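You operate a simulated robot arm through the tools that you are given. There is no shell and no other tool.

You run a simulated robot arm. Do the job below in one go: nothing can be reset, and whatever is moved stays where it is left.

Task
Put things in order on the island table on the filter side. At the end: the black blanking plug stands on top of the white salt block one; the orange nozzle marked cone stands where the white nozzle marked mist stood; the white nozzle marked mist stands where the yellow hose end stood; the yellow hose end stands on top of the green block; whatever was shut is shut again. Leave all else as you found it, and nothing knocked over.
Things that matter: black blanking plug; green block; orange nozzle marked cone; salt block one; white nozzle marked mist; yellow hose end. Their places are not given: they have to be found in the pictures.

Only the result counts: the job must be done as asked and must still hold three seconds after the hand-in. Knocking over, shifting, dropping, spilling or breaking anything else fails it.

Robot
A 6-joint arm with a two-finger parallel gripper, fixed in place. Base frame: the origin is at the foot of the arm, x ahead of it, y to its left, z up; the work surface is at about z = 0. Readings come in mm, degrees, newtons and seconds.
With the tool pointing down near the work surface it reaches from about 140 to 580 mm from the base axis. Its first joint turns from -66.0 to 66.0 degrees. Payload 2.1 kg.
The tool frame sits at the grasp point between the pads (the TCP): z along the fingers, y along the line on which they close. The tips reach 30 mm beyond it. The gripper opens to 94 mm. The fingers are 28 mm wide and 10 mm thick; the gripper's body (50 by 96 mm) begins 55 mm behind the TCP.
Orientation is that of the tool frame in the base frame, as a unit quaternion [x, y, z, w]. With the fingers straight down and closing along the base's y, the tool's x points along the base's -x, its y along +y and its z along -z.

Tools
- The arm moves only by the tool jog_arm. Its argument "rows" is a list of rows, each a list of 3 entries, a list of its own where there are three numbers: the shift along the tool's x, y, z in mm, then the turn, a rotation vector about the tool's x, y, z in degrees, then the finger opening in mm, from 0 to 94. In form: [[[dx, dy, dz], [rx, ry, rz], grip], ...]. A call has 1 to 20 rows; each row is the pose to reach, as a shift and turn from the pose commanded when the call began, along the tool's axes at that moment. Each row takes 0.2 s and may step no farther than 50 mm and 8.6 degrees from the row before; otherwise, or with a gripper value out of range, the whole call is refused. A pose out of reach is approached as far as the arm can. The call stops where the force on the tool passes 40 N (or 10 N more than at its start, if that is more) or the arm is blocked; 0.2 s more then pass. The fingers move at their own pace (about 72 mm/s each) and stop on an object; they squeeze with about 25 N. The grip force told is the motor's: it shows also when the fingers shut on nothing. Time passes only in rows, and 0.2 s behind the last, so rows that repeat a pose let the fingers close. It gives the time, the measured TCP pose, the force on the tool (base axes), the opening and the grip force at its end, in the units of the frame above (readings bear some noise), with the torque about the TCP (base axes, N m) and any sound that the robot's microphone picked up, and new pictures: "views" is both (left out), scene, wrist or none.
- Cameras (640 x 400 px; columns grow to the right, rows downward): "scene" is fixed at [62.6, -378.3, 483.9]; the picture's right is [0.70, -0.72, 0.00], its down [-0.41, -0.39, -0.82] and it looks along [0.59, 0.57, -0.57] (base axes); focal length 253 px, centre (320, 200). "wrist" rides on the gripper at [76, 14, -103] in the tool frame; the picture's right is [-0.18, 0.98, 0.00], its down [-0.75, -0.14, -0.64] and it looks along [-0.63, -0.12, 0.77] (tool axes); focal length 243 px, centre (320, 200).
- pixel_to_xyz(camera, pixels): for up to 12 pixels [column, row] of the newest picture of that camera ("zoom" is the newest enlarged one), the place [x, y, z] in the base frame of the surface seen there, good to about 2 mm. No time passes.
- enlarge(camera, box): a new picture of the part [left, top, right, bottom] of that camera's present view, enlarged. No time passes.
- close_job(): hands the job in; it is judged then, once.

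Unless the task says otherwise, let go and move clear before handing in.

The tools are called after "Call:" as name(argument=value, ...) on one line, values as JSON. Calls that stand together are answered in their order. jog_arm: Moves the arm, as the interface text tells. Its arguments: {"type":"object","properties":{"rows":{"type":"array"},"views":{"type":"string","enum":["both","scene","wrist","none"]}},"required":["rows"]} The other tools are called the same way: pixel_to_xyz (camera, pixels) gives the place of the surface under pixels of a picture; enlarge (camera, box) takes an enlarged picture of a part of a camera's view; close_job () hands the job in.

At the start:

```text
clock: 0.0
position: [366.3, 87.9, 364.0]
orientation: [0.0, 1.0, 0.0, 0.001]
force: [-0.2, 0.0, -0.8]
ft_torque: [-0.01, 0.0, 0.01]
opening: 94.1
grip_force: 0.1
```

scene: 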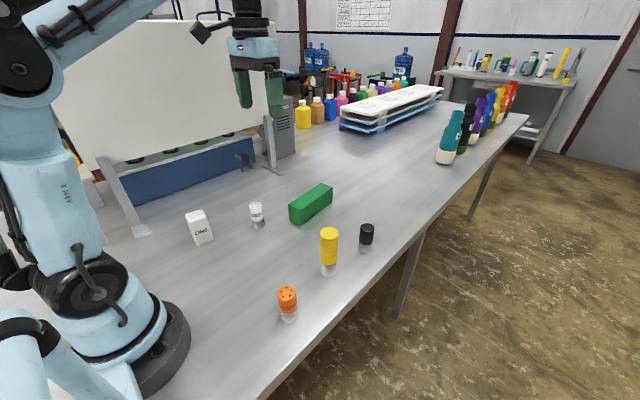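
wrist: 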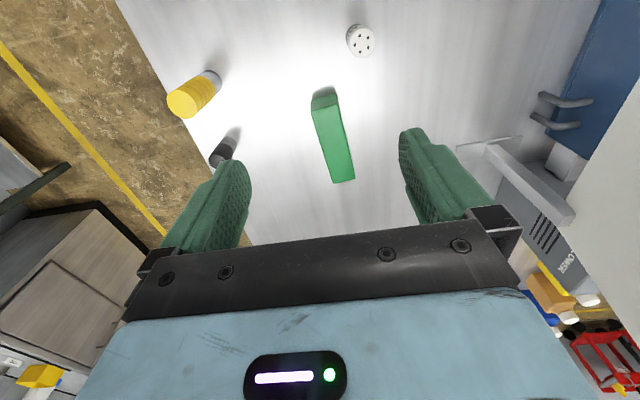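

The scene picture shows the white block (199,228), white nozzle (256,213), green block (311,203), yellow hose end (329,248), black plug (366,234) and orange nozzle (287,302). I'll enlarge these and measure their places.

Call:
enlarge(camera="scene", box=[170, 160, 410, 330])

Call:
pixel_to_xyz(camera="scene", pixels=[[194, 213], [203, 235], [256, 206], [257, 222], [287, 290], [289, 312], [329, 231], [329, 255], [366, 226], [366, 238], [311, 195], [311, 210]])

Call:
enlarge(camera="scene", box=[60, 60, 320, 240])

```text
2.35 times, centred on (290, 245) of scene
```

zoom: 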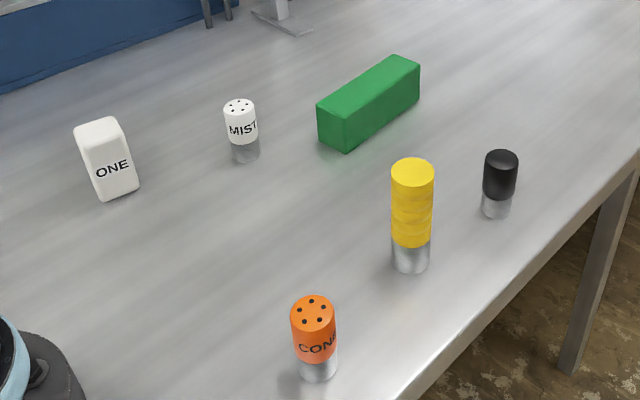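

```text
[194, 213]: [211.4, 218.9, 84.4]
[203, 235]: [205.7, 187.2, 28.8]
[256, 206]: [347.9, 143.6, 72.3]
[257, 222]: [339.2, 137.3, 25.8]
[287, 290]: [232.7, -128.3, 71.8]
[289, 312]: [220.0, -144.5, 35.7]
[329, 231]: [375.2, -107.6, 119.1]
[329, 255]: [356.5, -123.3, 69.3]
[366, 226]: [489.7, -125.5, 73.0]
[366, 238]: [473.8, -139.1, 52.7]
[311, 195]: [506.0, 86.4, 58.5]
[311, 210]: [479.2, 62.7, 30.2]
```

```text
2.22 times, centred on (190, 150) of scene
```

zoom: 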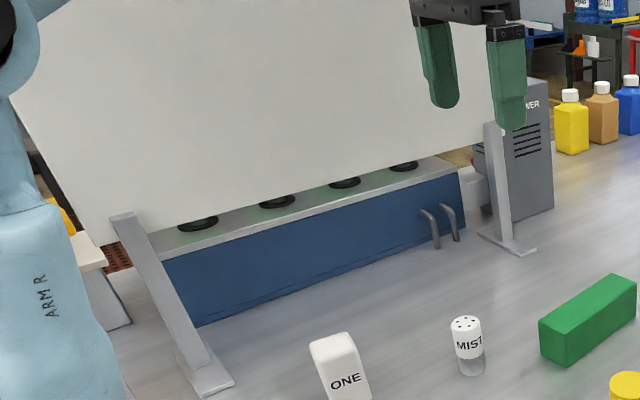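

All six things are standing in the open and I see nothing shut that I need to open. I'll zoom in on each for precise outlines, starting with the salt block and the white nozzle.

Call:
enlarge(camera="scene", box=[176, 194, 272, 254])

```text
6.67 times, centred on (224, 224) of scene
```

zoom: 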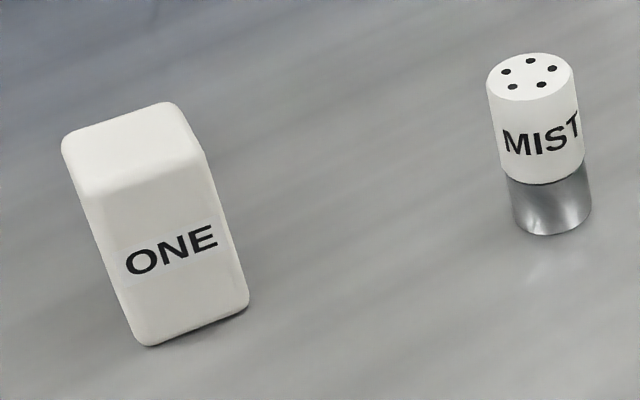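

Call:
pixel_to_xyz(camera="zoom", pixels=[[68, 138], [170, 106], [196, 150], [86, 190], [135, 145], [150, 342], [245, 305], [110, 240], [200, 200], [160, 300], [225, 240], [130, 170]])

Call:
pixel_to_xyz(camera="zoom", pixels=[[530, 76], [490, 85], [572, 72], [530, 56], [532, 98], [545, 165], [505, 120], [580, 120], [550, 232], [513, 210], [590, 200], [550, 205]])

```text
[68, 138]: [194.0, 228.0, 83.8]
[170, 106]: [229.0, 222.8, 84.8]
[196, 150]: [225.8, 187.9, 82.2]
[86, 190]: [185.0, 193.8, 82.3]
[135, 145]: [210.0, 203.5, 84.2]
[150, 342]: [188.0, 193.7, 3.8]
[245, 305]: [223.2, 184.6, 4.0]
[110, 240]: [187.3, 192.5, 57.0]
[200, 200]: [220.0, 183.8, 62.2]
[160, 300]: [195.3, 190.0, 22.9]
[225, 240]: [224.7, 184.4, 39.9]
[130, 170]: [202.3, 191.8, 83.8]
```

```text
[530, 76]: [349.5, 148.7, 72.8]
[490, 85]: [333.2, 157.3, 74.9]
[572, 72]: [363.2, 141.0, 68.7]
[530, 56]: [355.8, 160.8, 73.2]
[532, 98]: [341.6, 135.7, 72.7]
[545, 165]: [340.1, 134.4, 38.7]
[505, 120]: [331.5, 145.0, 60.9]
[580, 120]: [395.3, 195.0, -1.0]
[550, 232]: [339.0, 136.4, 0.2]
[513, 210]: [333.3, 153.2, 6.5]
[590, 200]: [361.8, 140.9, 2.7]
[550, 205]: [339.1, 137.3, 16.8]
```

The salt block is about 38–40 mm square, 84 mm tall, centred near (210,207) and turned about -13°. The white nozzle is centred near (348,148) and 73 mm tall. Next I'll zoom in on the orange nozzle and the yellow hose end.

Call:
enlarge(camera="scene", box=[240, 270, 336, 330])

Call:
pixel_to_xyz(camera="zoom", pixels=[[320, 133]])

```text
6.67 times, centred on (288, 300) of scene
```

zoom: 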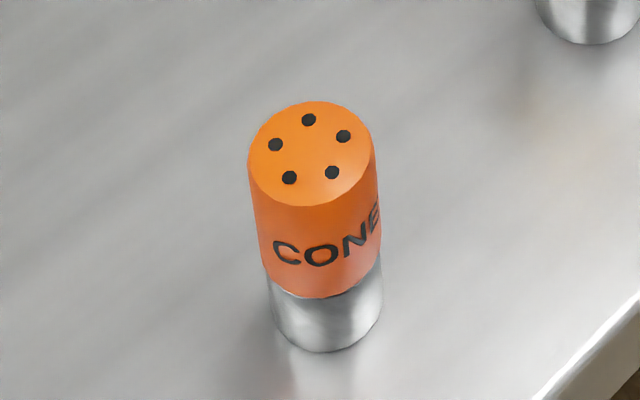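

```text
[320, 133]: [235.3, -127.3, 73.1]
```

Call:
pixel_to_xyz(camera="zoom", pixels=[[310, 152], [250, 160], [372, 140], [318, 104], [305, 204], [320, 250], [258, 220], [374, 220], [325, 349], [272, 315], [381, 305], [325, 320]])

Call:
enlarge(camera="scene", box=[281, 220, 377, 280])

```text
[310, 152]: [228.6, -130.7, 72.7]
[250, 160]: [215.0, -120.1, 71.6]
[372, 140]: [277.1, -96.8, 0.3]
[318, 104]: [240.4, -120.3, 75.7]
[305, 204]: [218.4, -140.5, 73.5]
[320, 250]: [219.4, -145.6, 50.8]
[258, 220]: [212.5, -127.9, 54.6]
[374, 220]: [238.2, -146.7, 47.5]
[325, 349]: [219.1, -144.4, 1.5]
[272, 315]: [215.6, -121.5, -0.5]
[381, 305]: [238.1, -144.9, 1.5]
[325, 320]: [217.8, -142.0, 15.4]
```

```text
6.67 times, centred on (329, 250) of scene
```

zoom: 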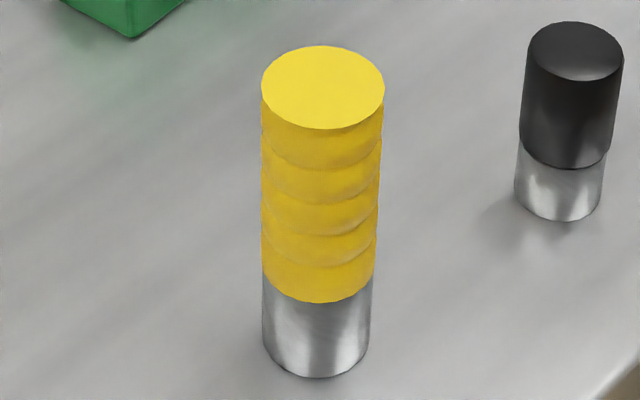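

Orange nozzle is centred near (228.5,-131), 73 mm tall. Now the yellow hose end and the black plug.

Call:
pixel_to_xyz(camera="zoom", pixels=[[322, 87], [264, 90], [381, 90], [322, 49], [320, 126], [320, 200], [266, 200], [376, 200], [317, 374], [265, 340], [367, 340], [317, 330]])

Call:
pixel_to_xyz(camera="zoom", pixels=[[576, 50], [530, 46], [621, 56], [576, 25], [572, 79], [566, 120], [525, 110], [612, 110], [558, 218], [518, 185], [600, 190], [558, 195]])

Call:
enlarge(camera="scene", box=[263, 173, 359, 233])

```text
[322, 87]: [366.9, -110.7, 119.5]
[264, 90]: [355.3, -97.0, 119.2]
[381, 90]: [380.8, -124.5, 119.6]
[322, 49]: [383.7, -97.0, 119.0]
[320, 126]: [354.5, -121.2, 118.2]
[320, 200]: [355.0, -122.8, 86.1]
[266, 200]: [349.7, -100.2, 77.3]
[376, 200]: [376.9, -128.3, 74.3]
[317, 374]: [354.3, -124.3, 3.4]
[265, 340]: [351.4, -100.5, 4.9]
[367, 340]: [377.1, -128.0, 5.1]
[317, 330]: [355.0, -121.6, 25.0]
```

```text
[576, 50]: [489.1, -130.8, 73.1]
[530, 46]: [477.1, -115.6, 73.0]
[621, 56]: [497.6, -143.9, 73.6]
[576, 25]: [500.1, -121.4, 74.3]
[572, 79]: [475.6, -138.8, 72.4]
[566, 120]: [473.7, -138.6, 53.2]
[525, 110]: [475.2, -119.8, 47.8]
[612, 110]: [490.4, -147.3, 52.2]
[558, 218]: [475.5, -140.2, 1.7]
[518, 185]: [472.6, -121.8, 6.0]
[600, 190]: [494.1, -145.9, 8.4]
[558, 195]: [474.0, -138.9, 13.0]
```

```text
6.67 times, centred on (311, 203) of scene
```

zoom: 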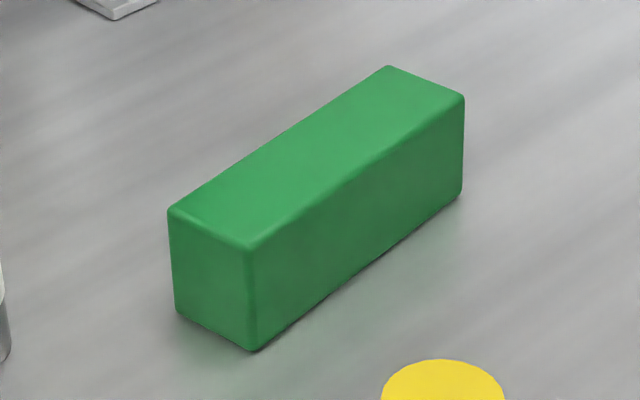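

Yellow is centred near (368,-111), about 37 mm across and 119 mm tall. Black is centred near (487.5,-130.5), about 30 mm across and 73 mm tall. Now the green block's corners.

Call:
pixel_to_xyz(camera="zoom", pixels=[[172, 212], [248, 246], [388, 70], [461, 97], [252, 348], [180, 316], [460, 195], [310, 160], [350, 230], [210, 270], [280, 110], [400, 150]])

Call:
enlarge(camera="wrist", box=[160, 0, 420, 200])

Call:
pixel_to_xyz(camera="wrist", pixels=[[314, 98], [338, 97], [332, 180], [354, 178], [330, 140], [316, 108], [337, 105]])

```text
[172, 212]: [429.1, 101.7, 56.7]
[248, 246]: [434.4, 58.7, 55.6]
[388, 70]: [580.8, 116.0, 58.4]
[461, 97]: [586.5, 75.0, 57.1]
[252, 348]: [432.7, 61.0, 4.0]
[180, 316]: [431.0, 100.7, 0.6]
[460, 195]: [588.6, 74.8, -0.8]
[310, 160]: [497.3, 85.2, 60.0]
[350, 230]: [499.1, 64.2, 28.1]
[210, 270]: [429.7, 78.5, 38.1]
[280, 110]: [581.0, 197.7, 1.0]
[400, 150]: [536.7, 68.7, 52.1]
```

```text
2.00 times, centred on (290, 100) of wrist
```

zoom: 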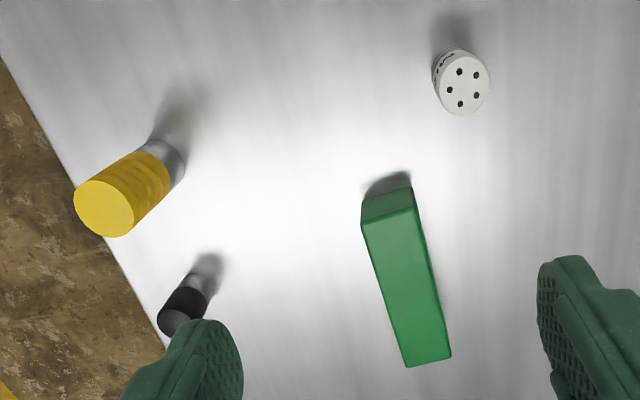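

```text
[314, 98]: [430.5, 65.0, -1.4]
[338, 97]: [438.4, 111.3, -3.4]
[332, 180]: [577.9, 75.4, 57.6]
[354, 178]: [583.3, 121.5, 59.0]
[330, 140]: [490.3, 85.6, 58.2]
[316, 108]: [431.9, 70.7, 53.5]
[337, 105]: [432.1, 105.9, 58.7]
```

The green block runs from about (431,82) to (585,96), centred near (508,88), with its top at 59 mm. Before moving I'll measure the whiteboard and its stands (pixels near (140,232), (275,170), (100,100)), because the salt block stands close to them.

Call:
pixel_to_xyz(camera="scene", pixels=[[70, 80], [150, 60], [220, 60], [105, 162], [250, 120], [142, 232], [118, 180], [275, 172], [268, 125], [200, 185], [240, 150], [145, 22]])

Call:
enlarge(camera="scene", box=[0, 0, 320, 200])

```text
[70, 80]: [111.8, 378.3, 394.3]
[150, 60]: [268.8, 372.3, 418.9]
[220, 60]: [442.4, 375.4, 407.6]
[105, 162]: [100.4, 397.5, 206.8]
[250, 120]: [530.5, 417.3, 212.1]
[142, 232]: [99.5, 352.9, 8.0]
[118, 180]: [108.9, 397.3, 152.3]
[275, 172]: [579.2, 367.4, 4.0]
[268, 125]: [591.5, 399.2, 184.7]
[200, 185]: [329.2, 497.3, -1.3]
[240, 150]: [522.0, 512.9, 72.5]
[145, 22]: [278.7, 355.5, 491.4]
```

```text
2.00 times, centred on (160, 100) of scene
```

zoom: 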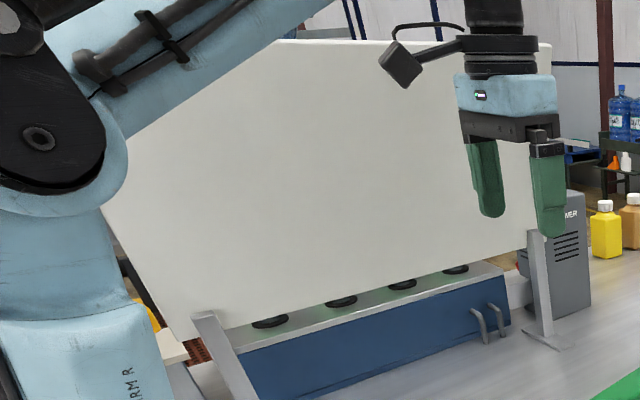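

The board stands at y > 355 for heights up to 490 mm, so it is clear of the work. I'll move the open hand above the yellow hose end at about (368,-111) and check with the pictures.

Call:
jog_arm(rows=[[[-0.3, -33, 22], [0, 0, 0], 94], [[-0.6, -66, 44], [0, 0, 0], 94], [[-0.9, -99, 66], [0, 0, 0], 94], [[-1.2, -132, 88], [0, 0, 0], 94], [[-1.5, -165, 110], [0, 0, 0], 94], [[-1.7, -199, 134], [0, 0, 0], 94], [[-1.7, -199, 134], [0, 0, 0], 94]])

```text
clock: 1.6
position: [364.9, -111.5, 233.0]
orientation: [0.0, 1.0, 0.001, 0.001]
force: [0.3, 0.4, -0.2]
ft_torque: [0.02, 0.0, 0.01]
opening: 93.5
grip_force: 0.1
```

scene: 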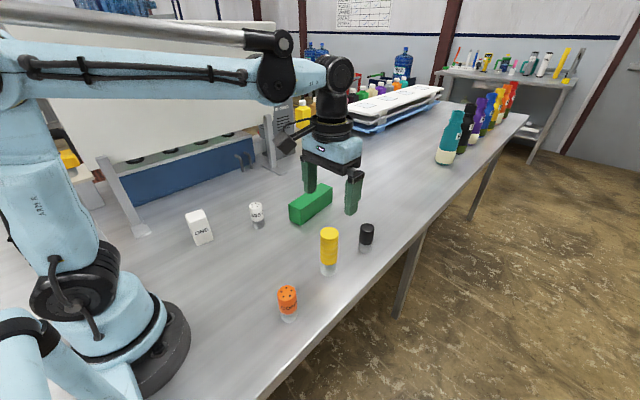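
wrist: 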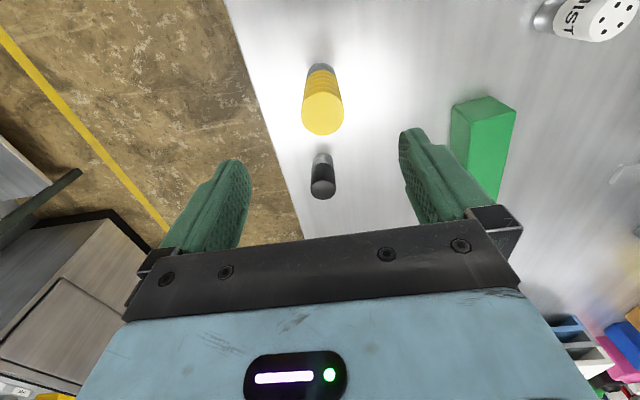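

The hand reads (364.9,-111.5,233.0) and sits above the yellow hose end, seen at wrist pixel (323,110). I'll measure its rim from the wrist picture and let the arm settle to see the true pose.

Call:
pixel_to_xyz(camera="wrist", pixels=[[323, 114], [304, 113], [342, 113], [323, 94], [323, 134], [323, 190], [312, 188], [334, 188], [323, 178], [323, 198]])

Call:
jog_arm(rows=[[[0, 0, 0], [0, 0, 0], 94], [[0, 0, 0], [0, 0, 0], 94]], views="none")

```text
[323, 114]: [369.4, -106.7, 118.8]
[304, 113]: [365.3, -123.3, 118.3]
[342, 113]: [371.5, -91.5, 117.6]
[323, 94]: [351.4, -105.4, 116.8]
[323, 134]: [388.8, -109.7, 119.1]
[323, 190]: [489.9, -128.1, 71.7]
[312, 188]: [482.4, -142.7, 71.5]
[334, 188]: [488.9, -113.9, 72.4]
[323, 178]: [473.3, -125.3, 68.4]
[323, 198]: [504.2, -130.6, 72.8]
```

```text
clock: 2.2
position: [364.6, -112.0, 231.2]
orientation: [0.0, 1.0, 0.001, 0.001]
force: [-0.2, 0.0, -0.5]
ft_torque: [0.0, 0.02, -0.01]
opening: 94.0
grip_force: 0.1
```

The wrist picture puts yellow at about (370,-107.5) and the scene picture at (368,-111), so they agree within a few mm. I'll take two more readings to average the noise in the pose.

Call:
jog_arm(rows=[[[0, 0, 0], [0, 0, 0], 94]], views="none")

Call:
jog_arm(rows=[[[0, 0, 0], [0, 0, 0], 94]], views="none")

Call:
jog_arm(rows=[[[0, 0, 0], [0, 0, 0], 94]], views="none")

```text
clock: 2.6
position: [365.4, -110.7, 233.0]
orientation: [-0.001, 1.0, 0.001, 0.001]
force: [-0.3, 0.1, -0.6]
ft_torque: [0.01, 0.01, -0.01]
opening: 94.0
grip_force: 0.0
```

```text
clock: 3.0
position: [366.3, -111.0, 232.1]
orientation: [-0.001, 1.0, 0.0, 0.001]
force: [-0.3, 0.0, 0.6]
ft_torque: [-0.02, -0.01, -0.03]
opening: 94.0
grip_force: 0.0
```

```text
clock: 3.4
position: [364.4, -110.7, 232.7]
orientation: [-0.001, 1.0, 0.001, 0.001]
force: [-0.2, -0.3, 0.1]
ft_torque: [0.01, -0.04, 0.03]
opening: 94.0
grip_force: 0.0
```

Averaged, the hand is at about (365.1,-111.2,232.4). I'll go down around the yellow hose end to a TCP height of about 82 and stop there to check before closing.

Call:
jog_arm(rows=[[[-3.9, 1.2, 30], [0, 0, 0], 94], [[-3.9, 1.2, 65], [0, 0, 0], 94], [[-3.9, 1.2, 95], [0, 0, 0], 94], [[-3.9, 1.2, 120], [0, 0, 0], 94], [[-3.9, 1.2, 138], [0, 0, 0], 94], [[-3.9, 1.2, 150], [0, 0, 0], 94], [[-3.9, 1.2, 150], [0, 0, 0], 94]])

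```text
clock: 5.0
position: [372.1, -109.6, 81.3]
orientation: [-0.001, 1.0, 0.002, 0.001]
force: [-0.7, -0.2, -1.1]
ft_torque: [-0.01, 0.0, -0.02]
opening: 94.0
grip_force: 0.1
```

scene: 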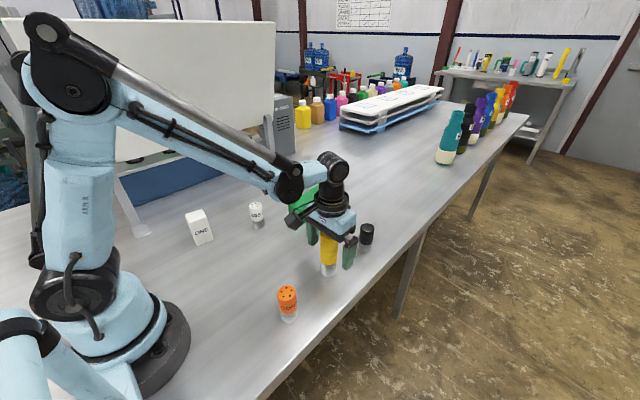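
wrist: 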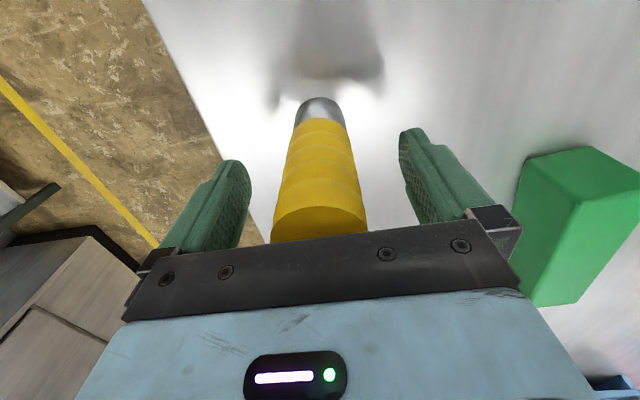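

The fingers straddle the yellow body (wrist pixels 245–400), with the body slightly left of centre. The x reading is 372, so I'll take two more readings before closing.

Call:
jog_arm(rows=[[[0, 0, 0], [0, 0, 0], 94]], views="none")

Call:
jog_arm(rows=[[[0, 0, 0], [0, 0, 0], 94]], views="none")

Call:
enlarge(camera="scene", box=[281, 200, 377, 280])

```text
clock: 5.4
position: [372.4, -110.3, 80.9]
orientation: [-0.001, 1.0, 0.0, 0.0]
force: [-0.5, -0.5, -0.2]
ft_torque: [0.0, -0.02, 0.01]
opening: 94.0
grip_force: 0.0
```

```text
clock: 5.8
position: [372.4, -109.4, 81.1]
orientation: [-0.001, 1.0, 0.001, 0.0]
force: [-0.6, 0.7, 0.1]
ft_torque: [0.01, 0.0, -0.03]
opening: 94.0
grip_force: 0.1
```

```text
5.00 times, centred on (329, 240) of scene
```

zoom: 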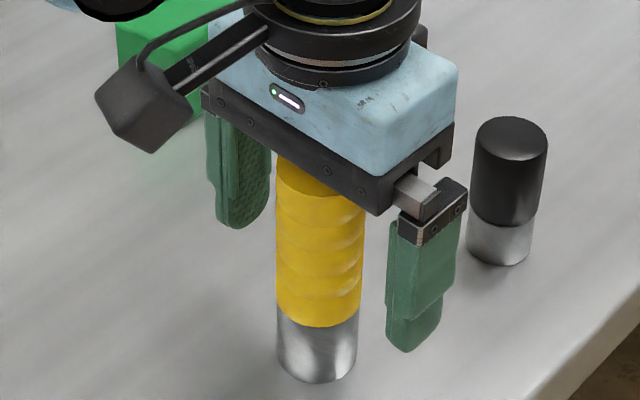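

The readings agree at (372.3,-109.8,81.1), so I'll shift 3 mm back in x and then close on the yellow body.

Call:
jog_arm(rows=[[[3, -0.5, 0], [0, 0, 0], 94], [[3, -0.5, 0], [0, 0, 0], 70], [[3, -0.5, 0], [0, 0, 0], 50], [[3, -0.5, 0], [0, 0, 0], 40], [[3, -0.5, 0], [0, 0, 0], 25], [[3, -0.5, 0], [0, 0, 0], 20], [[3, -0.5, 0], [0, 0, 0], 20]])

```text
clock: 7.4
position: [369.1, -110.2, 81.1]
orientation: [-0.001, 1.0, 0.002, 0.001]
force: [-0.8, 0.7, 1.6]
ft_torque: [0.0, 0.03, -0.01]
opening: 39.6
grip_force: 25.0
```

scene: 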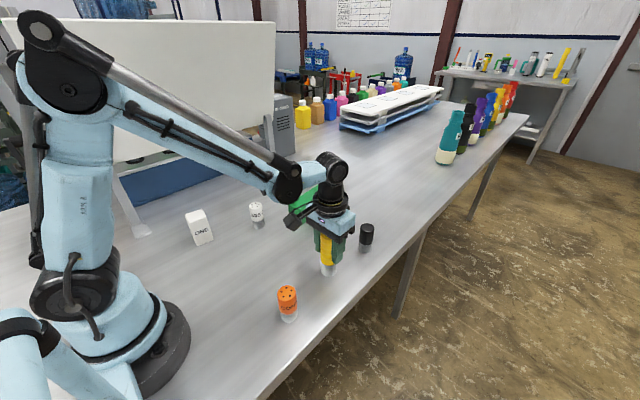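
wrist: 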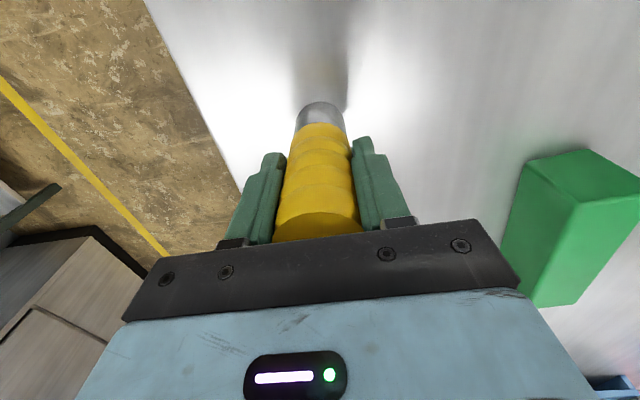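

Yellow is gripped at 39.6 mm with 25 N, its spot is about (369,-110), and its foot is 81 mm below the TCP. I'll lift it straight up 130 mm.

Call:
jog_arm(rows=[[[0, 0, -5], [0, 0, 0], 20], [[0, 0, -20], [0, 0, 0], 20], [[0, 0, -45], [0, 0, 0], 20], [[0, 0, -75], [0, 0, 0], 20], [[0, 0, -105], [0, 0, 0], 20], [[0, 0, -130], [0, 0, 0], 20], [[0, 0, -130], [0, 0, 0], 20]])

```text
clock: 9.0
position: [368.2, -112.1, 209.8]
orientation: [0.0, 1.0, 0.001, 0.001]
force: [0.3, 0.0, -1.7]
ft_torque: [0.02, 0.02, -0.01]
opening: 39.3
grip_force: 25.2
```

scene: 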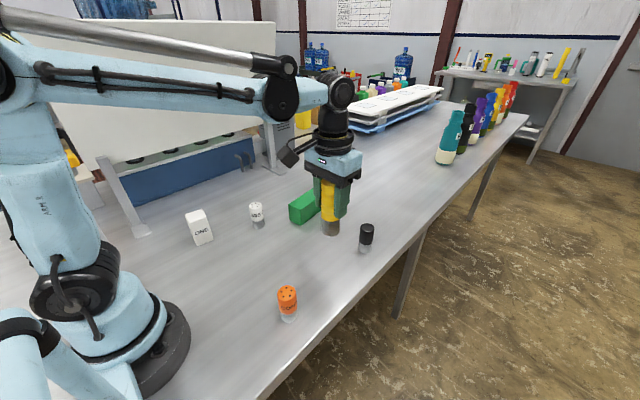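
wrist: 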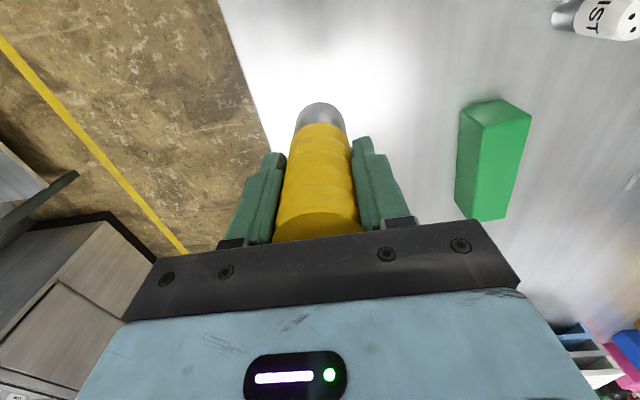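

Yellow is held upright and clear of the table. I'll carry it at this height to above the middle of the green block, about (505,88).

Call:
jog_arm(rows=[[[-14, 20, 0], [0, 0, 0], 20], [[-31, 45, 0], [0, 0, 0], 20], [[-51, 74, 0], [0, 0, 0], 20], [[-71, 103, 0], [0, 0, 0], 20], [[-91, 132, 0], [0, 0, 0], 20], [[-110, 160, 0], [0, 0, 0], 20], [[-125, 182, 0], [0, 0, 0], 20], [[-137, 199, 0], [0, 0, 0], 20], [[-137, 199, 0], [0, 0, 0], 20], [[-137, 199, 0], [0, 0, 0], 20]])

```text
clock: 11.2
position: [504.6, 87.3, 213.8]
orientation: [-0.001, 1.0, 0.001, 0.001]
force: [0.1, -0.2, -3.1]
ft_torque: [-0.02, 0.03, 0.02]
opening: 39.4
grip_force: 25.6
```

scene: 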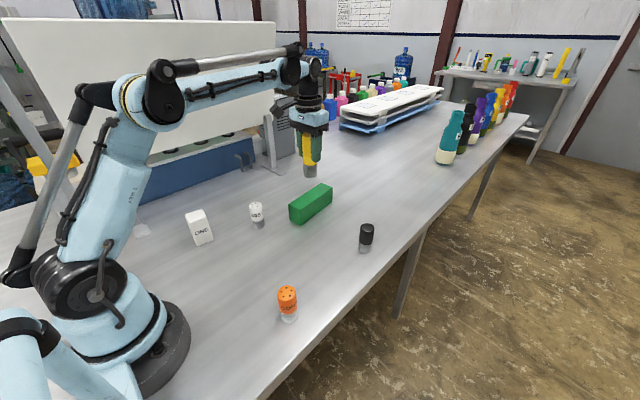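
wrist: 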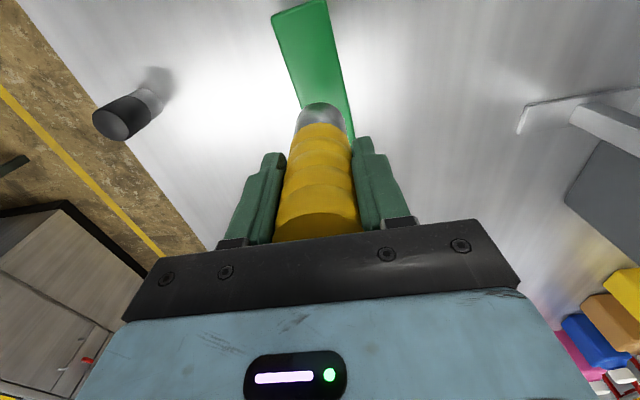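

Yellow hangs over the green block at TCP (504.6,87.3,213.8). I'll recheck the block's edges in both views before lowering.

Call:
pixel_to_xyz(camera="wrist", pixels=[[276, 24], [325, 4], [288, 60], [296, 85], [300, 100], [335, 50], [343, 85], [347, 105], [310, 60], [322, 118]])

Call:
enlarge(camera="scene", box=[256, 120, 366, 230])

```text
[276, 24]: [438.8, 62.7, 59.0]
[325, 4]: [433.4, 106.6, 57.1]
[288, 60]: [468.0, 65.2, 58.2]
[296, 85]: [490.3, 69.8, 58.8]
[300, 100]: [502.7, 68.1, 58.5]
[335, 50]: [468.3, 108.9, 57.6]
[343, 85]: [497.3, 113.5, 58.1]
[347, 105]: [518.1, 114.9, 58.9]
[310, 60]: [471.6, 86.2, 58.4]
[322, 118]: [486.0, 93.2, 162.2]
```

```text
3.64 times, centred on (311, 175) of scene
```

zoom: 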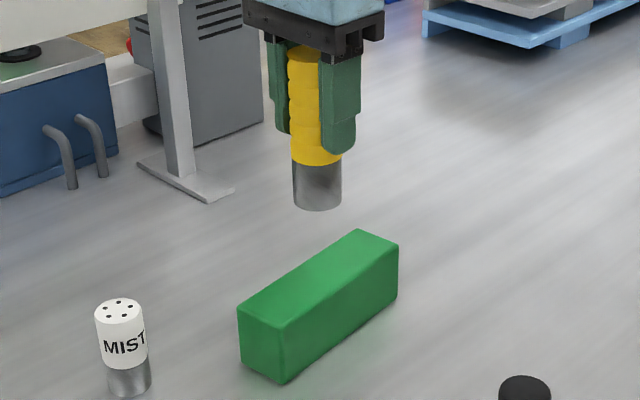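

The block's midline at x=505 is about y=89 and its top about 58.5, so the foot should touch at TCP z near 140. I'll lower to about 146 with a small y correction and then read the pose.

Call:
jog_arm(rows=[[[0, 1.5, 15], [0, 0, 0], 20], [[0, 1.5, 35], [0, 0, 0], 20], [[0, 1.5, 52], [0, 0, 0], 20], [[0, 1.5, 62], [0, 0, 0], 20], [[0, 1.5, 67], [0, 0, 0], 20], [[0, 1.5, 67], [0, 0, 0], 20], [[0, 1.5, 67], [0, 0, 0], 20]])

Call:
enlarge(camera="scene", box=[256, 120, 366, 230])

```text
clock: 12.8
position: [506.3, 91.0, 143.7]
orientation: [-0.001, 1.0, 0.001, 0.001]
force: [-0.2, 0.8, -1.3]
ft_torque: [-0.01, 0.0, 0.0]
opening: 39.8
grip_force: 25.4
```

scene: 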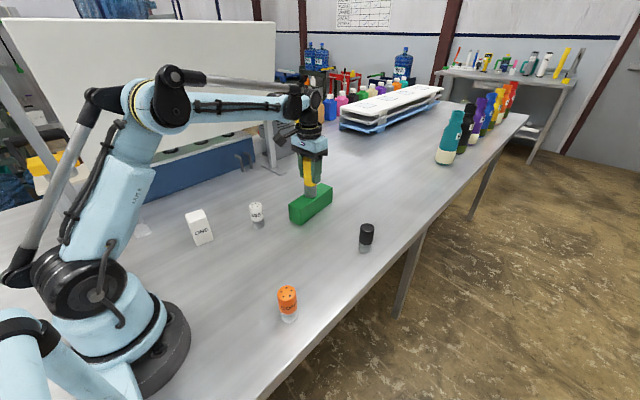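
wrist: 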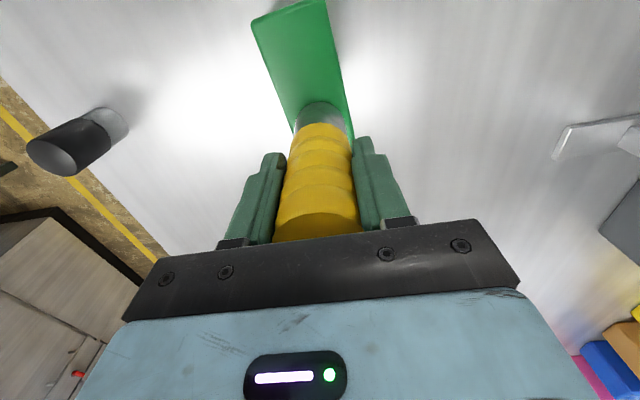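

```text
3.64 times, centred on (311, 175) of scene
```

zoom: 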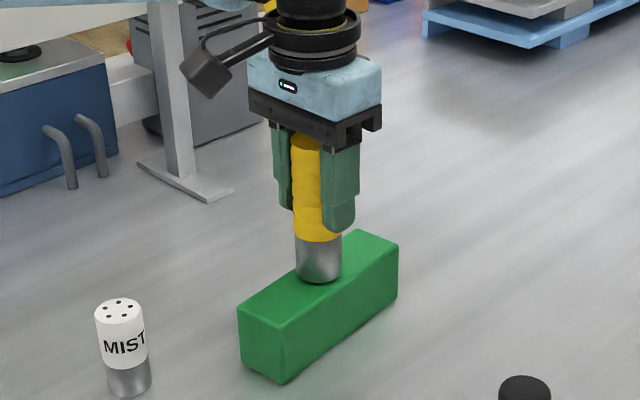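

The foot hovers a few mm above the block top in the zoom (around (319,275)), and y reads 91, slightly past the midline. I'll correct y by -2 mm and lower in 1 mm steps while watching for contact.

Call:
jog_arm(rows=[[[0, -2, 0], [0, 0, 0], 20], [[0, -2, 1], [0, 0, 0], 20], [[0, -2, 2], [0, 0, 0], 20], [[0, -2, 2], [0, 0, 0], 20]], views="none")

Call:
pixel_to_xyz(camera="zoom", pixels=[[319, 278], [300, 268], [338, 268], [319, 262]])

```text
clock: 13.8
position: [506.1, 88.3, 141.8]
orientation: [-0.001, 1.0, 0.003, 0.001]
force: [0.1, -0.4, -3.2]
ft_torque: [0.0, -0.02, 0.02]
opening: 39.3
grip_force: 25.3
```

```text
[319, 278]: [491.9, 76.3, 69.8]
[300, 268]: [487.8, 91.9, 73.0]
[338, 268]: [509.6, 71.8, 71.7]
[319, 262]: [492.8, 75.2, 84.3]
```

No contact yet at z 141.8 (force -3.2 N). I'll keep lowering in 1 mm steps.

Call:
jog_arm(rows=[[[0, 0, 1], [0, 0, 0], 20], [[0, 0, 2], [0, 0, 0], 20], [[0, 0, 2], [0, 0, 0], 20]], views="none")

Call:
enlarge(camera="scene", box=[284, 160, 340, 230])

```text
clock: 14.6
position: [504.5, 88.4, 140.6]
orientation: [-0.001, 1.0, 0.001, 0.001]
force: [1.3, 2.8, 21.0]
ft_torque: [0.09, 0.02, -0.15]
opening: 39.6
grip_force: 25.0
```

```text
5.71 times, centred on (312, 195) of scene
```

zoom: 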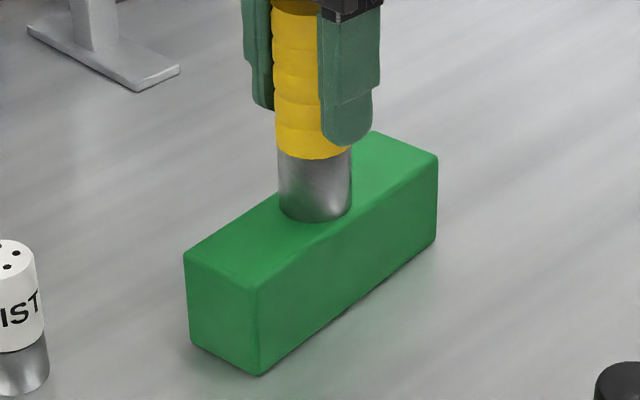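

Contact: 21 N up at z 140.6, and the foot sits on the block top with the side edges showing all round. I'll ease off 0.7 mm, open, and check before rising.

Call:
jog_arm(rows=[[[0, 0, -0.7], [0, 0, 0], 20], [[0, 0, -0.7], [0, 0, 0], 34], [[0, 0, -0.7], [0, 0, 0], 42], [[0, 0, -0.7], [0, 0, 0], 50], [[0, 0, -0.7], [0, 0, 0], 65], [[0, 0, -0.7], [0, 0, 0], 80], [[0, 0, -0.7], [0, 0, 0], 80]])

Call:
enlarge(camera="scene", box=[264, 130, 360, 230])

```text
clock: 16.2
position: [506.3, 89.6, 139.8]
orientation: [-0.001, 1.0, 0.0, 0.001]
force: [-0.6, 0.2, 0.0]
ft_torque: [-0.02, -0.02, -0.03]
opening: 80.1
grip_force: 0.1
```

scene: 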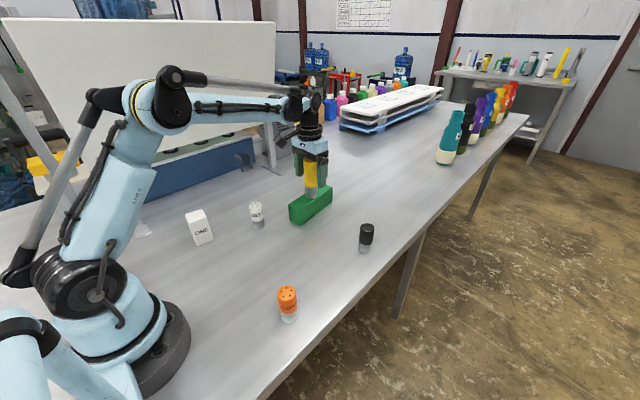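
wrist: 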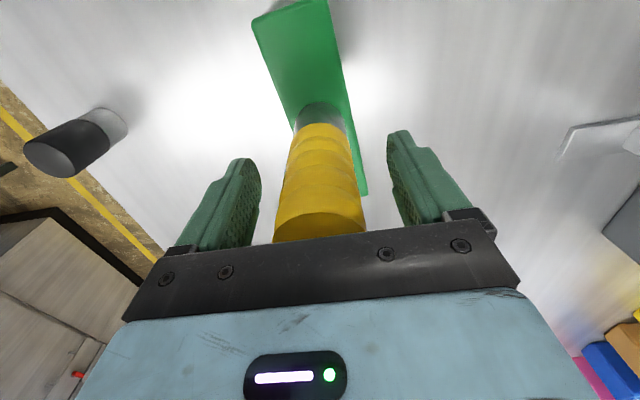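

```text
4.00 times, centred on (312, 180) of scene
```

zoom: 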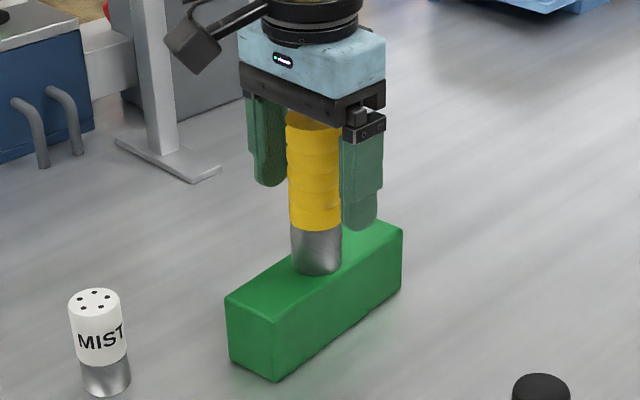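

Yellow stands free on the green block with the fingers clear on both sides. I'll rise straight up 110 mm, then move across above the black plug near (487.5,-130.5).

Call:
jog_arm(rows=[[[0, 0, -10], [0, 0, 0], 80], [[0, 0, -35], [0, 0, 0], 80], [[0, 0, -70], [0, 0, 0], 80], [[0, 0, -110], [0, 0, 0], 80], [[3, -35, -110], [0, 0, 0], 80], [[6, -75, -110], [0, 0, 0], 80], [[9, -115, -110], [0, 0, 0], 80], [[13, -155, -110], [0, 0, 0], 80], [[16, -195, -95], [0, 0, 0], 80], [[18, -219, -70], [0, 0, 0], 80], [[18, -219, -40], [0, 0, 0], 80], [[18, -219, -40], [0, 0, 0], 80], [[18, -219, -40], [0, 0, 0], 80]])

```text
clock: 19.0
position: [490.0, -129.3, 180.1]
orientation: [-0.001, 1.0, 0.0, 0.001]
force: [0.1, -0.2, -0.1]
ft_torque: [-0.01, 0.0, -0.03]
opening: 79.9
grip_force: 0.0
```

scene: 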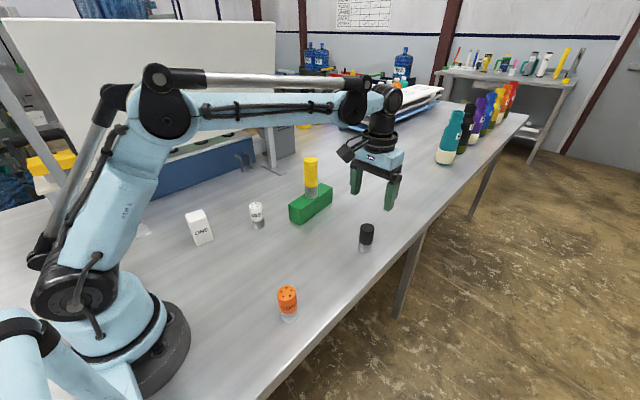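
wrist: 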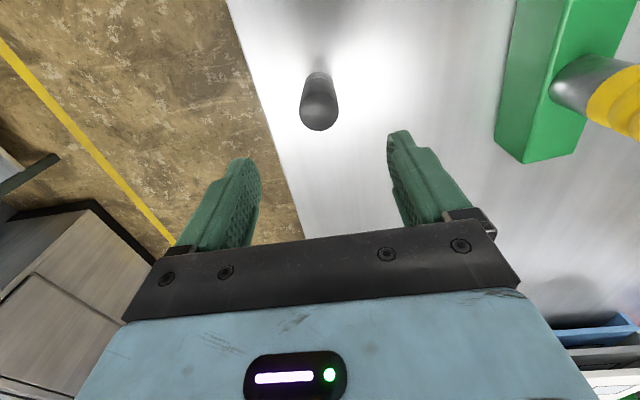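

Yellow stands on the green block (310,170 in the scene), and the hand is above the black plug at (490,-129.3,180). I'll check the plug's rim in the wrist view.

Call:
pixel_to_xyz(camera="wrist", pixels=[[319, 112], [302, 112], [337, 112], [319, 98], [319, 128], [319, 80]])

Call:
pixel_to_xyz(camera="scene", pixels=[[310, 160], [310, 175], [305, 190], [310, 198]])

Call:
enlarge(camera="scene", box=[264, 140, 360, 230])

```text
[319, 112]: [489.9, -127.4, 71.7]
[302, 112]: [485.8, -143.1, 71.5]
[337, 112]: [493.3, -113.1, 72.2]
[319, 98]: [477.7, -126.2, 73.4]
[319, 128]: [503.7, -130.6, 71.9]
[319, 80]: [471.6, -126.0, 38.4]
```

```text
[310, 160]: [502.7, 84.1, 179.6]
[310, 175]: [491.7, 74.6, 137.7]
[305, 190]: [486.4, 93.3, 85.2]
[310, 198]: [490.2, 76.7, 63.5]
```

```text
4.44 times, centred on (312, 185) of scene
```

zoom: 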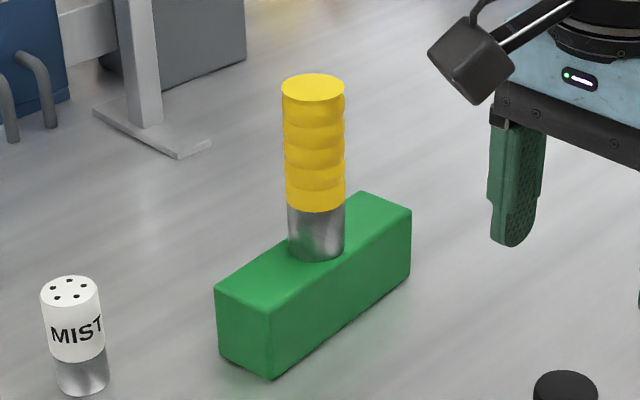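

The plug's centre is about (489,-129.5), almost straight under the hand. I'll go down to a TCP height of about 46 and check.

Call:
jog_arm(rows=[[[0.5, 0, 35], [0, 0, 0], 80], [[0.5, 0, 70], [0, 0, 0], 80], [[0.5, 0, 100], [0, 0, 0], 80], [[0.5, 0, 122], [0, 0, 0], 80], [[0.5, 0, 134], [0, 0, 0], 80], [[0.5, 0, 134], [0, 0, 0], 80], [[0.5, 0, 134], [0, 0, 0], 80]])

Call:
enlarge(camera="scene", box=[320, 190, 416, 260])

```text
clock: 20.6
position: [486.5, -129.7, 47.8]
orientation: [-0.001, 1.0, 0.001, 0.001]
force: [0.6, 0.1, 0.3]
ft_torque: [-0.02, -0.01, 0.0]
opening: 79.8
grip_force: 0.1
```

scene: 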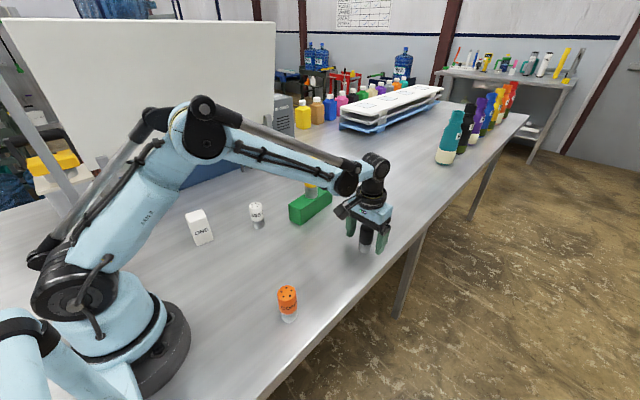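
wrist: 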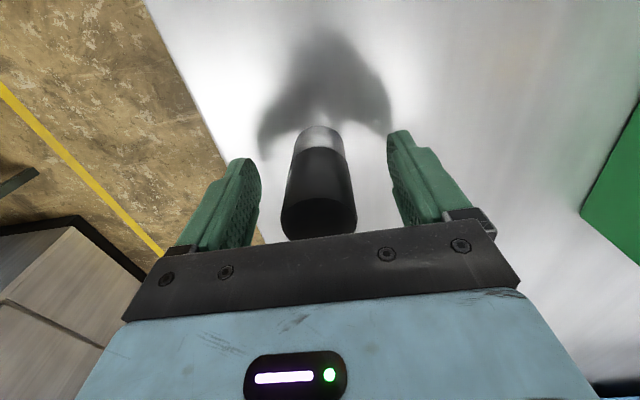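

```text
5.71 times, centred on (368, 225) of scene
```

zoom: 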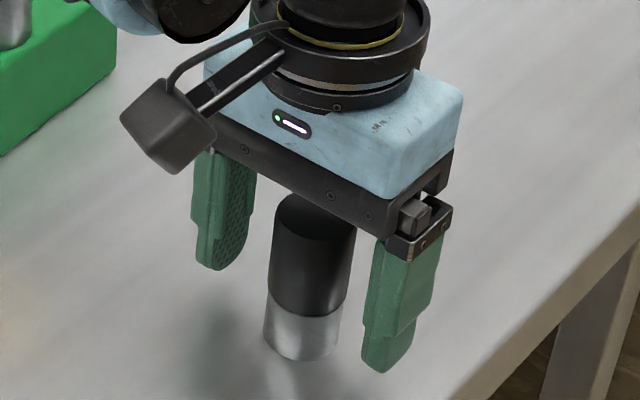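

The fingers straddle the plug at (486.5,-129.7,47.8). I'll nudge 1.5 mm forward in x and close.

Call:
jog_arm(rows=[[[-1.5, 0, 0], [0, 0, 0], 80], [[-1.5, 0, 0], [0, 0, 0], 60], [[-1.5, 0, 0], [0, 0, 0], 45], [[-1.5, 0, 0], [0, 0, 0], 35], [[-1.5, 0, 0], [0, 0, 0], 25], [[-1.5, 0, 0], [0, 0, 0], 15], [[-1.5, 0, 0], [0, 0, 0], 15]])

```text
clock: 22.2
position: [489.1, -129.8, 46.9]
orientation: [-0.001, 1.0, 0.0, 0.001]
force: [0.0, -1.3, 0.6]
ft_torque: [-0.06, -0.04, -0.02]
opening: 35.2
grip_force: 24.9
```

scene: 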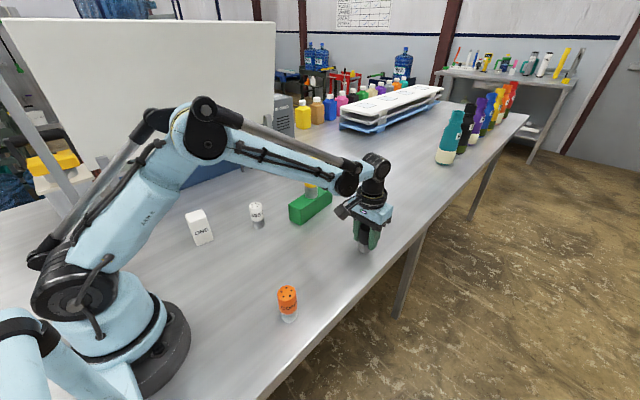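
wrist: 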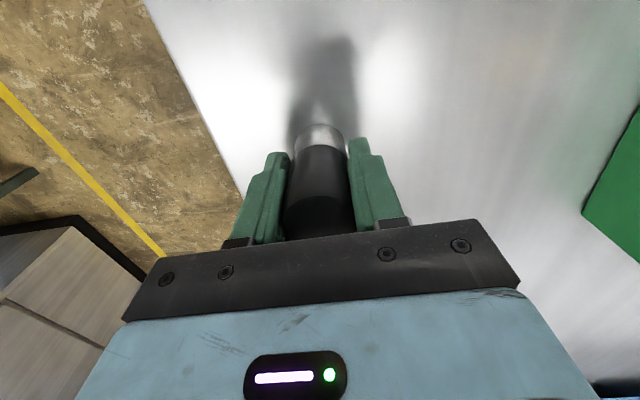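

The plug is gripped at 35.2 mm, with its foot 47 mm below the TCP. I'll lift it 150 mm and check the hold.

Call:
jog_arm(rows=[[[0, 0, -5], [0, 0, 0], 15], [[0, 0, -20], [0, 0, 0], 15], [[0, 0, -50], [0, 0, 0], 15], [[0, 0, -85], [0, 0, 0], 15], [[0, 0, -120], [0, 0, 0], 15], [[0, 0, -150], [0, 0, 0], 15], [[0, 0, -150], [0, 0, 0], 15]], views="wrist")

```text
clock: 23.8
position: [488.7, -129.2, 198.4]
orientation: [-0.002, 1.0, 0.0, 0.001]
force: [-0.2, 0.6, -0.9]
ft_torque: [-0.02, 0.0, -0.01]
opening: 34.9
grip_force: 25.1
```

wrist: 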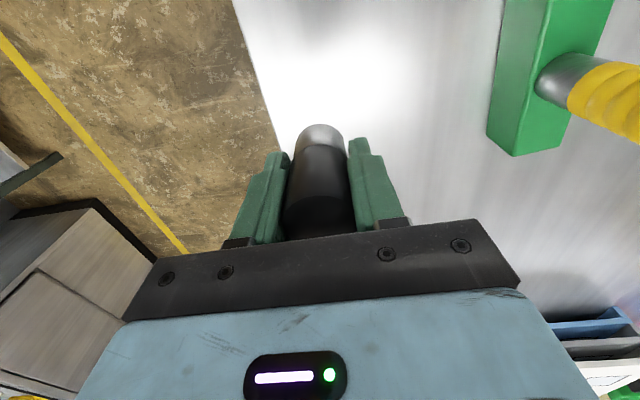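

The plug hangs steady. I'll carry it on a straight line at this height to above the salt block at about (210,207), which passes well clear of the yellow/green stack and the white nozzle.

Call:
jog_arm(rows=[[[10, 12, 0], [0, 0, 0], 15], [[28, 34, 0], [0, 0, 0], 15], [[50, 60, 0], [0, 0, 0], 15], [[73, 88, 0], [0, 0, 0], 15], [[96, 116, 0], [0, 0, 0], 15], [[119, 144, 0], [0, 0, 0], 15], [[142, 171, 0], [0, 0, 0], 15], [[165, 199, 0], [0, 0, 0], 15], [[188, 227, 0], [0, 0, 0], 15], [[211, 254, 0], [0, 0, 0], 15], [[232, 280, 0], [0, 0, 0], 15], [[251, 303, 0], [0, 0, 0], 15], [[267, 322, 0], [0, 0, 0], 15], [[278, 336, 0], [0, 0, 0], 15], [[278, 336, 0], [0, 0, 0], 15], [[278, 336, 0], [0, 0, 0], 15]])

Call:
enlarge(camera="scene", box=[140, 130, 280, 260])

```text
clock: 27.2
position: [211.0, 204.5, 195.8]
orientation: [0.0, 1.0, 0.002, 0.002]
force: [0.7, -1.0, -0.7]
ft_torque: [-0.01, 0.0, -0.02]
opening: 35.3
grip_force: 25.0
```

scene: 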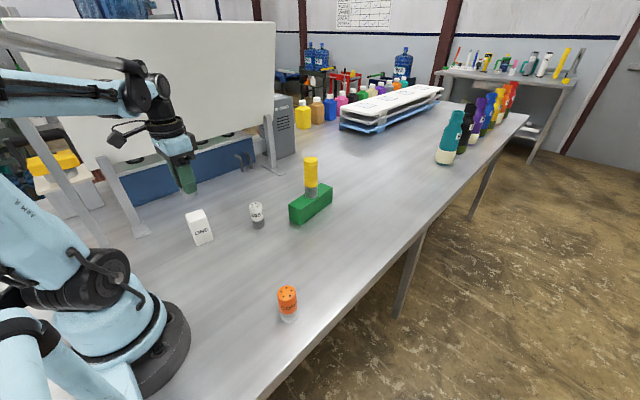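
wrist: 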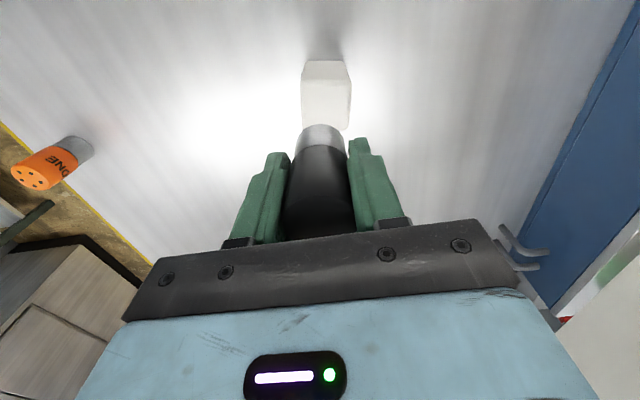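

```text
3.08 times, centred on (210, 195) of scene
```

zoom: 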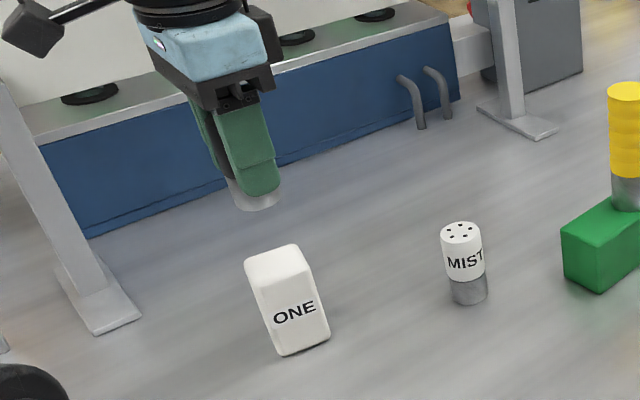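

The plug hangs above and near the salt block (wrist pixel (326,95)). I'll measure the block again in both views to place the plug in its middle.

Call:
enlarge(camera="wrist", box=[276, 40, 376, 160])

Call:
pixel_to_xyz(camera="scene", pixels=[[189, 215], [204, 210], [209, 216], [192, 222], [198, 215], [189, 212], [202, 211], [206, 214]])

Call:
pixel_to_xyz(camera="wrist", pixels=[[306, 85], [348, 85], [304, 122], [347, 126], [326, 85], [326, 122], [326, 104], [304, 105], [350, 105]])

```text
3.33 times, centred on (326, 100) of wrist
```

zoom: 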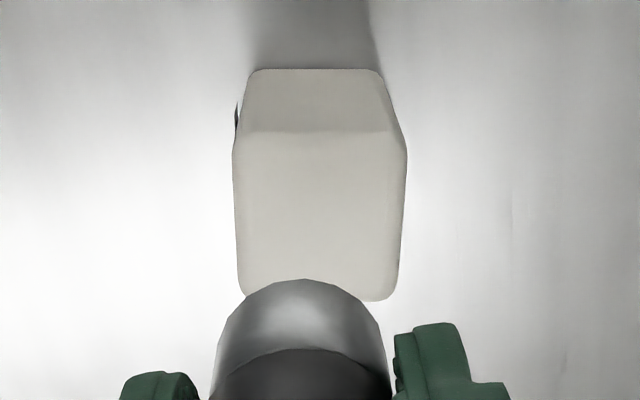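

```text
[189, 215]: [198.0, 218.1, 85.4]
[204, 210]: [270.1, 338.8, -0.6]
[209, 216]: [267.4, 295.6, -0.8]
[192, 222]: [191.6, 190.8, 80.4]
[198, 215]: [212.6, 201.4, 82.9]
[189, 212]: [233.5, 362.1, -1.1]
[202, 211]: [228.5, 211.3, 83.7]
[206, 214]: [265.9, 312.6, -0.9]
```

```text
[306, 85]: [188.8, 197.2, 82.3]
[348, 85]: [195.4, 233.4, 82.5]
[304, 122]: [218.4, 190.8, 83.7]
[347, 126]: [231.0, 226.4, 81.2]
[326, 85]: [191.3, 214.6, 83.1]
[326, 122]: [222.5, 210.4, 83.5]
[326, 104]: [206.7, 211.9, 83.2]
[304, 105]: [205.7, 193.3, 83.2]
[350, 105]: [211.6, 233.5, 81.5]
```

The two views differ by a few mm on the block's y (207 from the scene, 212 from the wrist). I'll measure the plug's steel foot in both views so I can compare plug and block within the same view.

Call:
pixel_to_xyz(camera="zoom", pixels=[[305, 300], [305, 330], [230, 345], [375, 340], [305, 285], [240, 160], [402, 160], [320, 140], [320, 290], [250, 80], [375, 80], [375, 295]])

Call:
enlarge(camera="scene", box=[170, 170, 230, 250])

```text
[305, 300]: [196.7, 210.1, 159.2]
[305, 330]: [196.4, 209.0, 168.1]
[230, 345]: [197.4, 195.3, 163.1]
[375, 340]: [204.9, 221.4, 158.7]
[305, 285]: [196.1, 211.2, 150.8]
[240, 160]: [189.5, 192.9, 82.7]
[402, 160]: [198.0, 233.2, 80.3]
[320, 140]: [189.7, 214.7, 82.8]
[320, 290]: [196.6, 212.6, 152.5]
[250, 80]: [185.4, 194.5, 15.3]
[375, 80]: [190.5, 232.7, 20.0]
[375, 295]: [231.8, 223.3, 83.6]
```

```text
5.00 times, centred on (200, 210) of scene
```

zoom: 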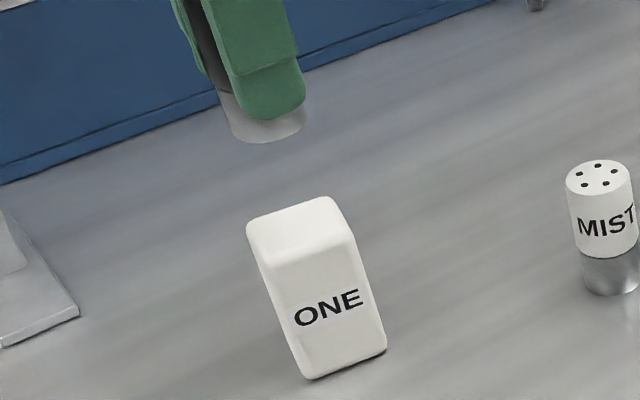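

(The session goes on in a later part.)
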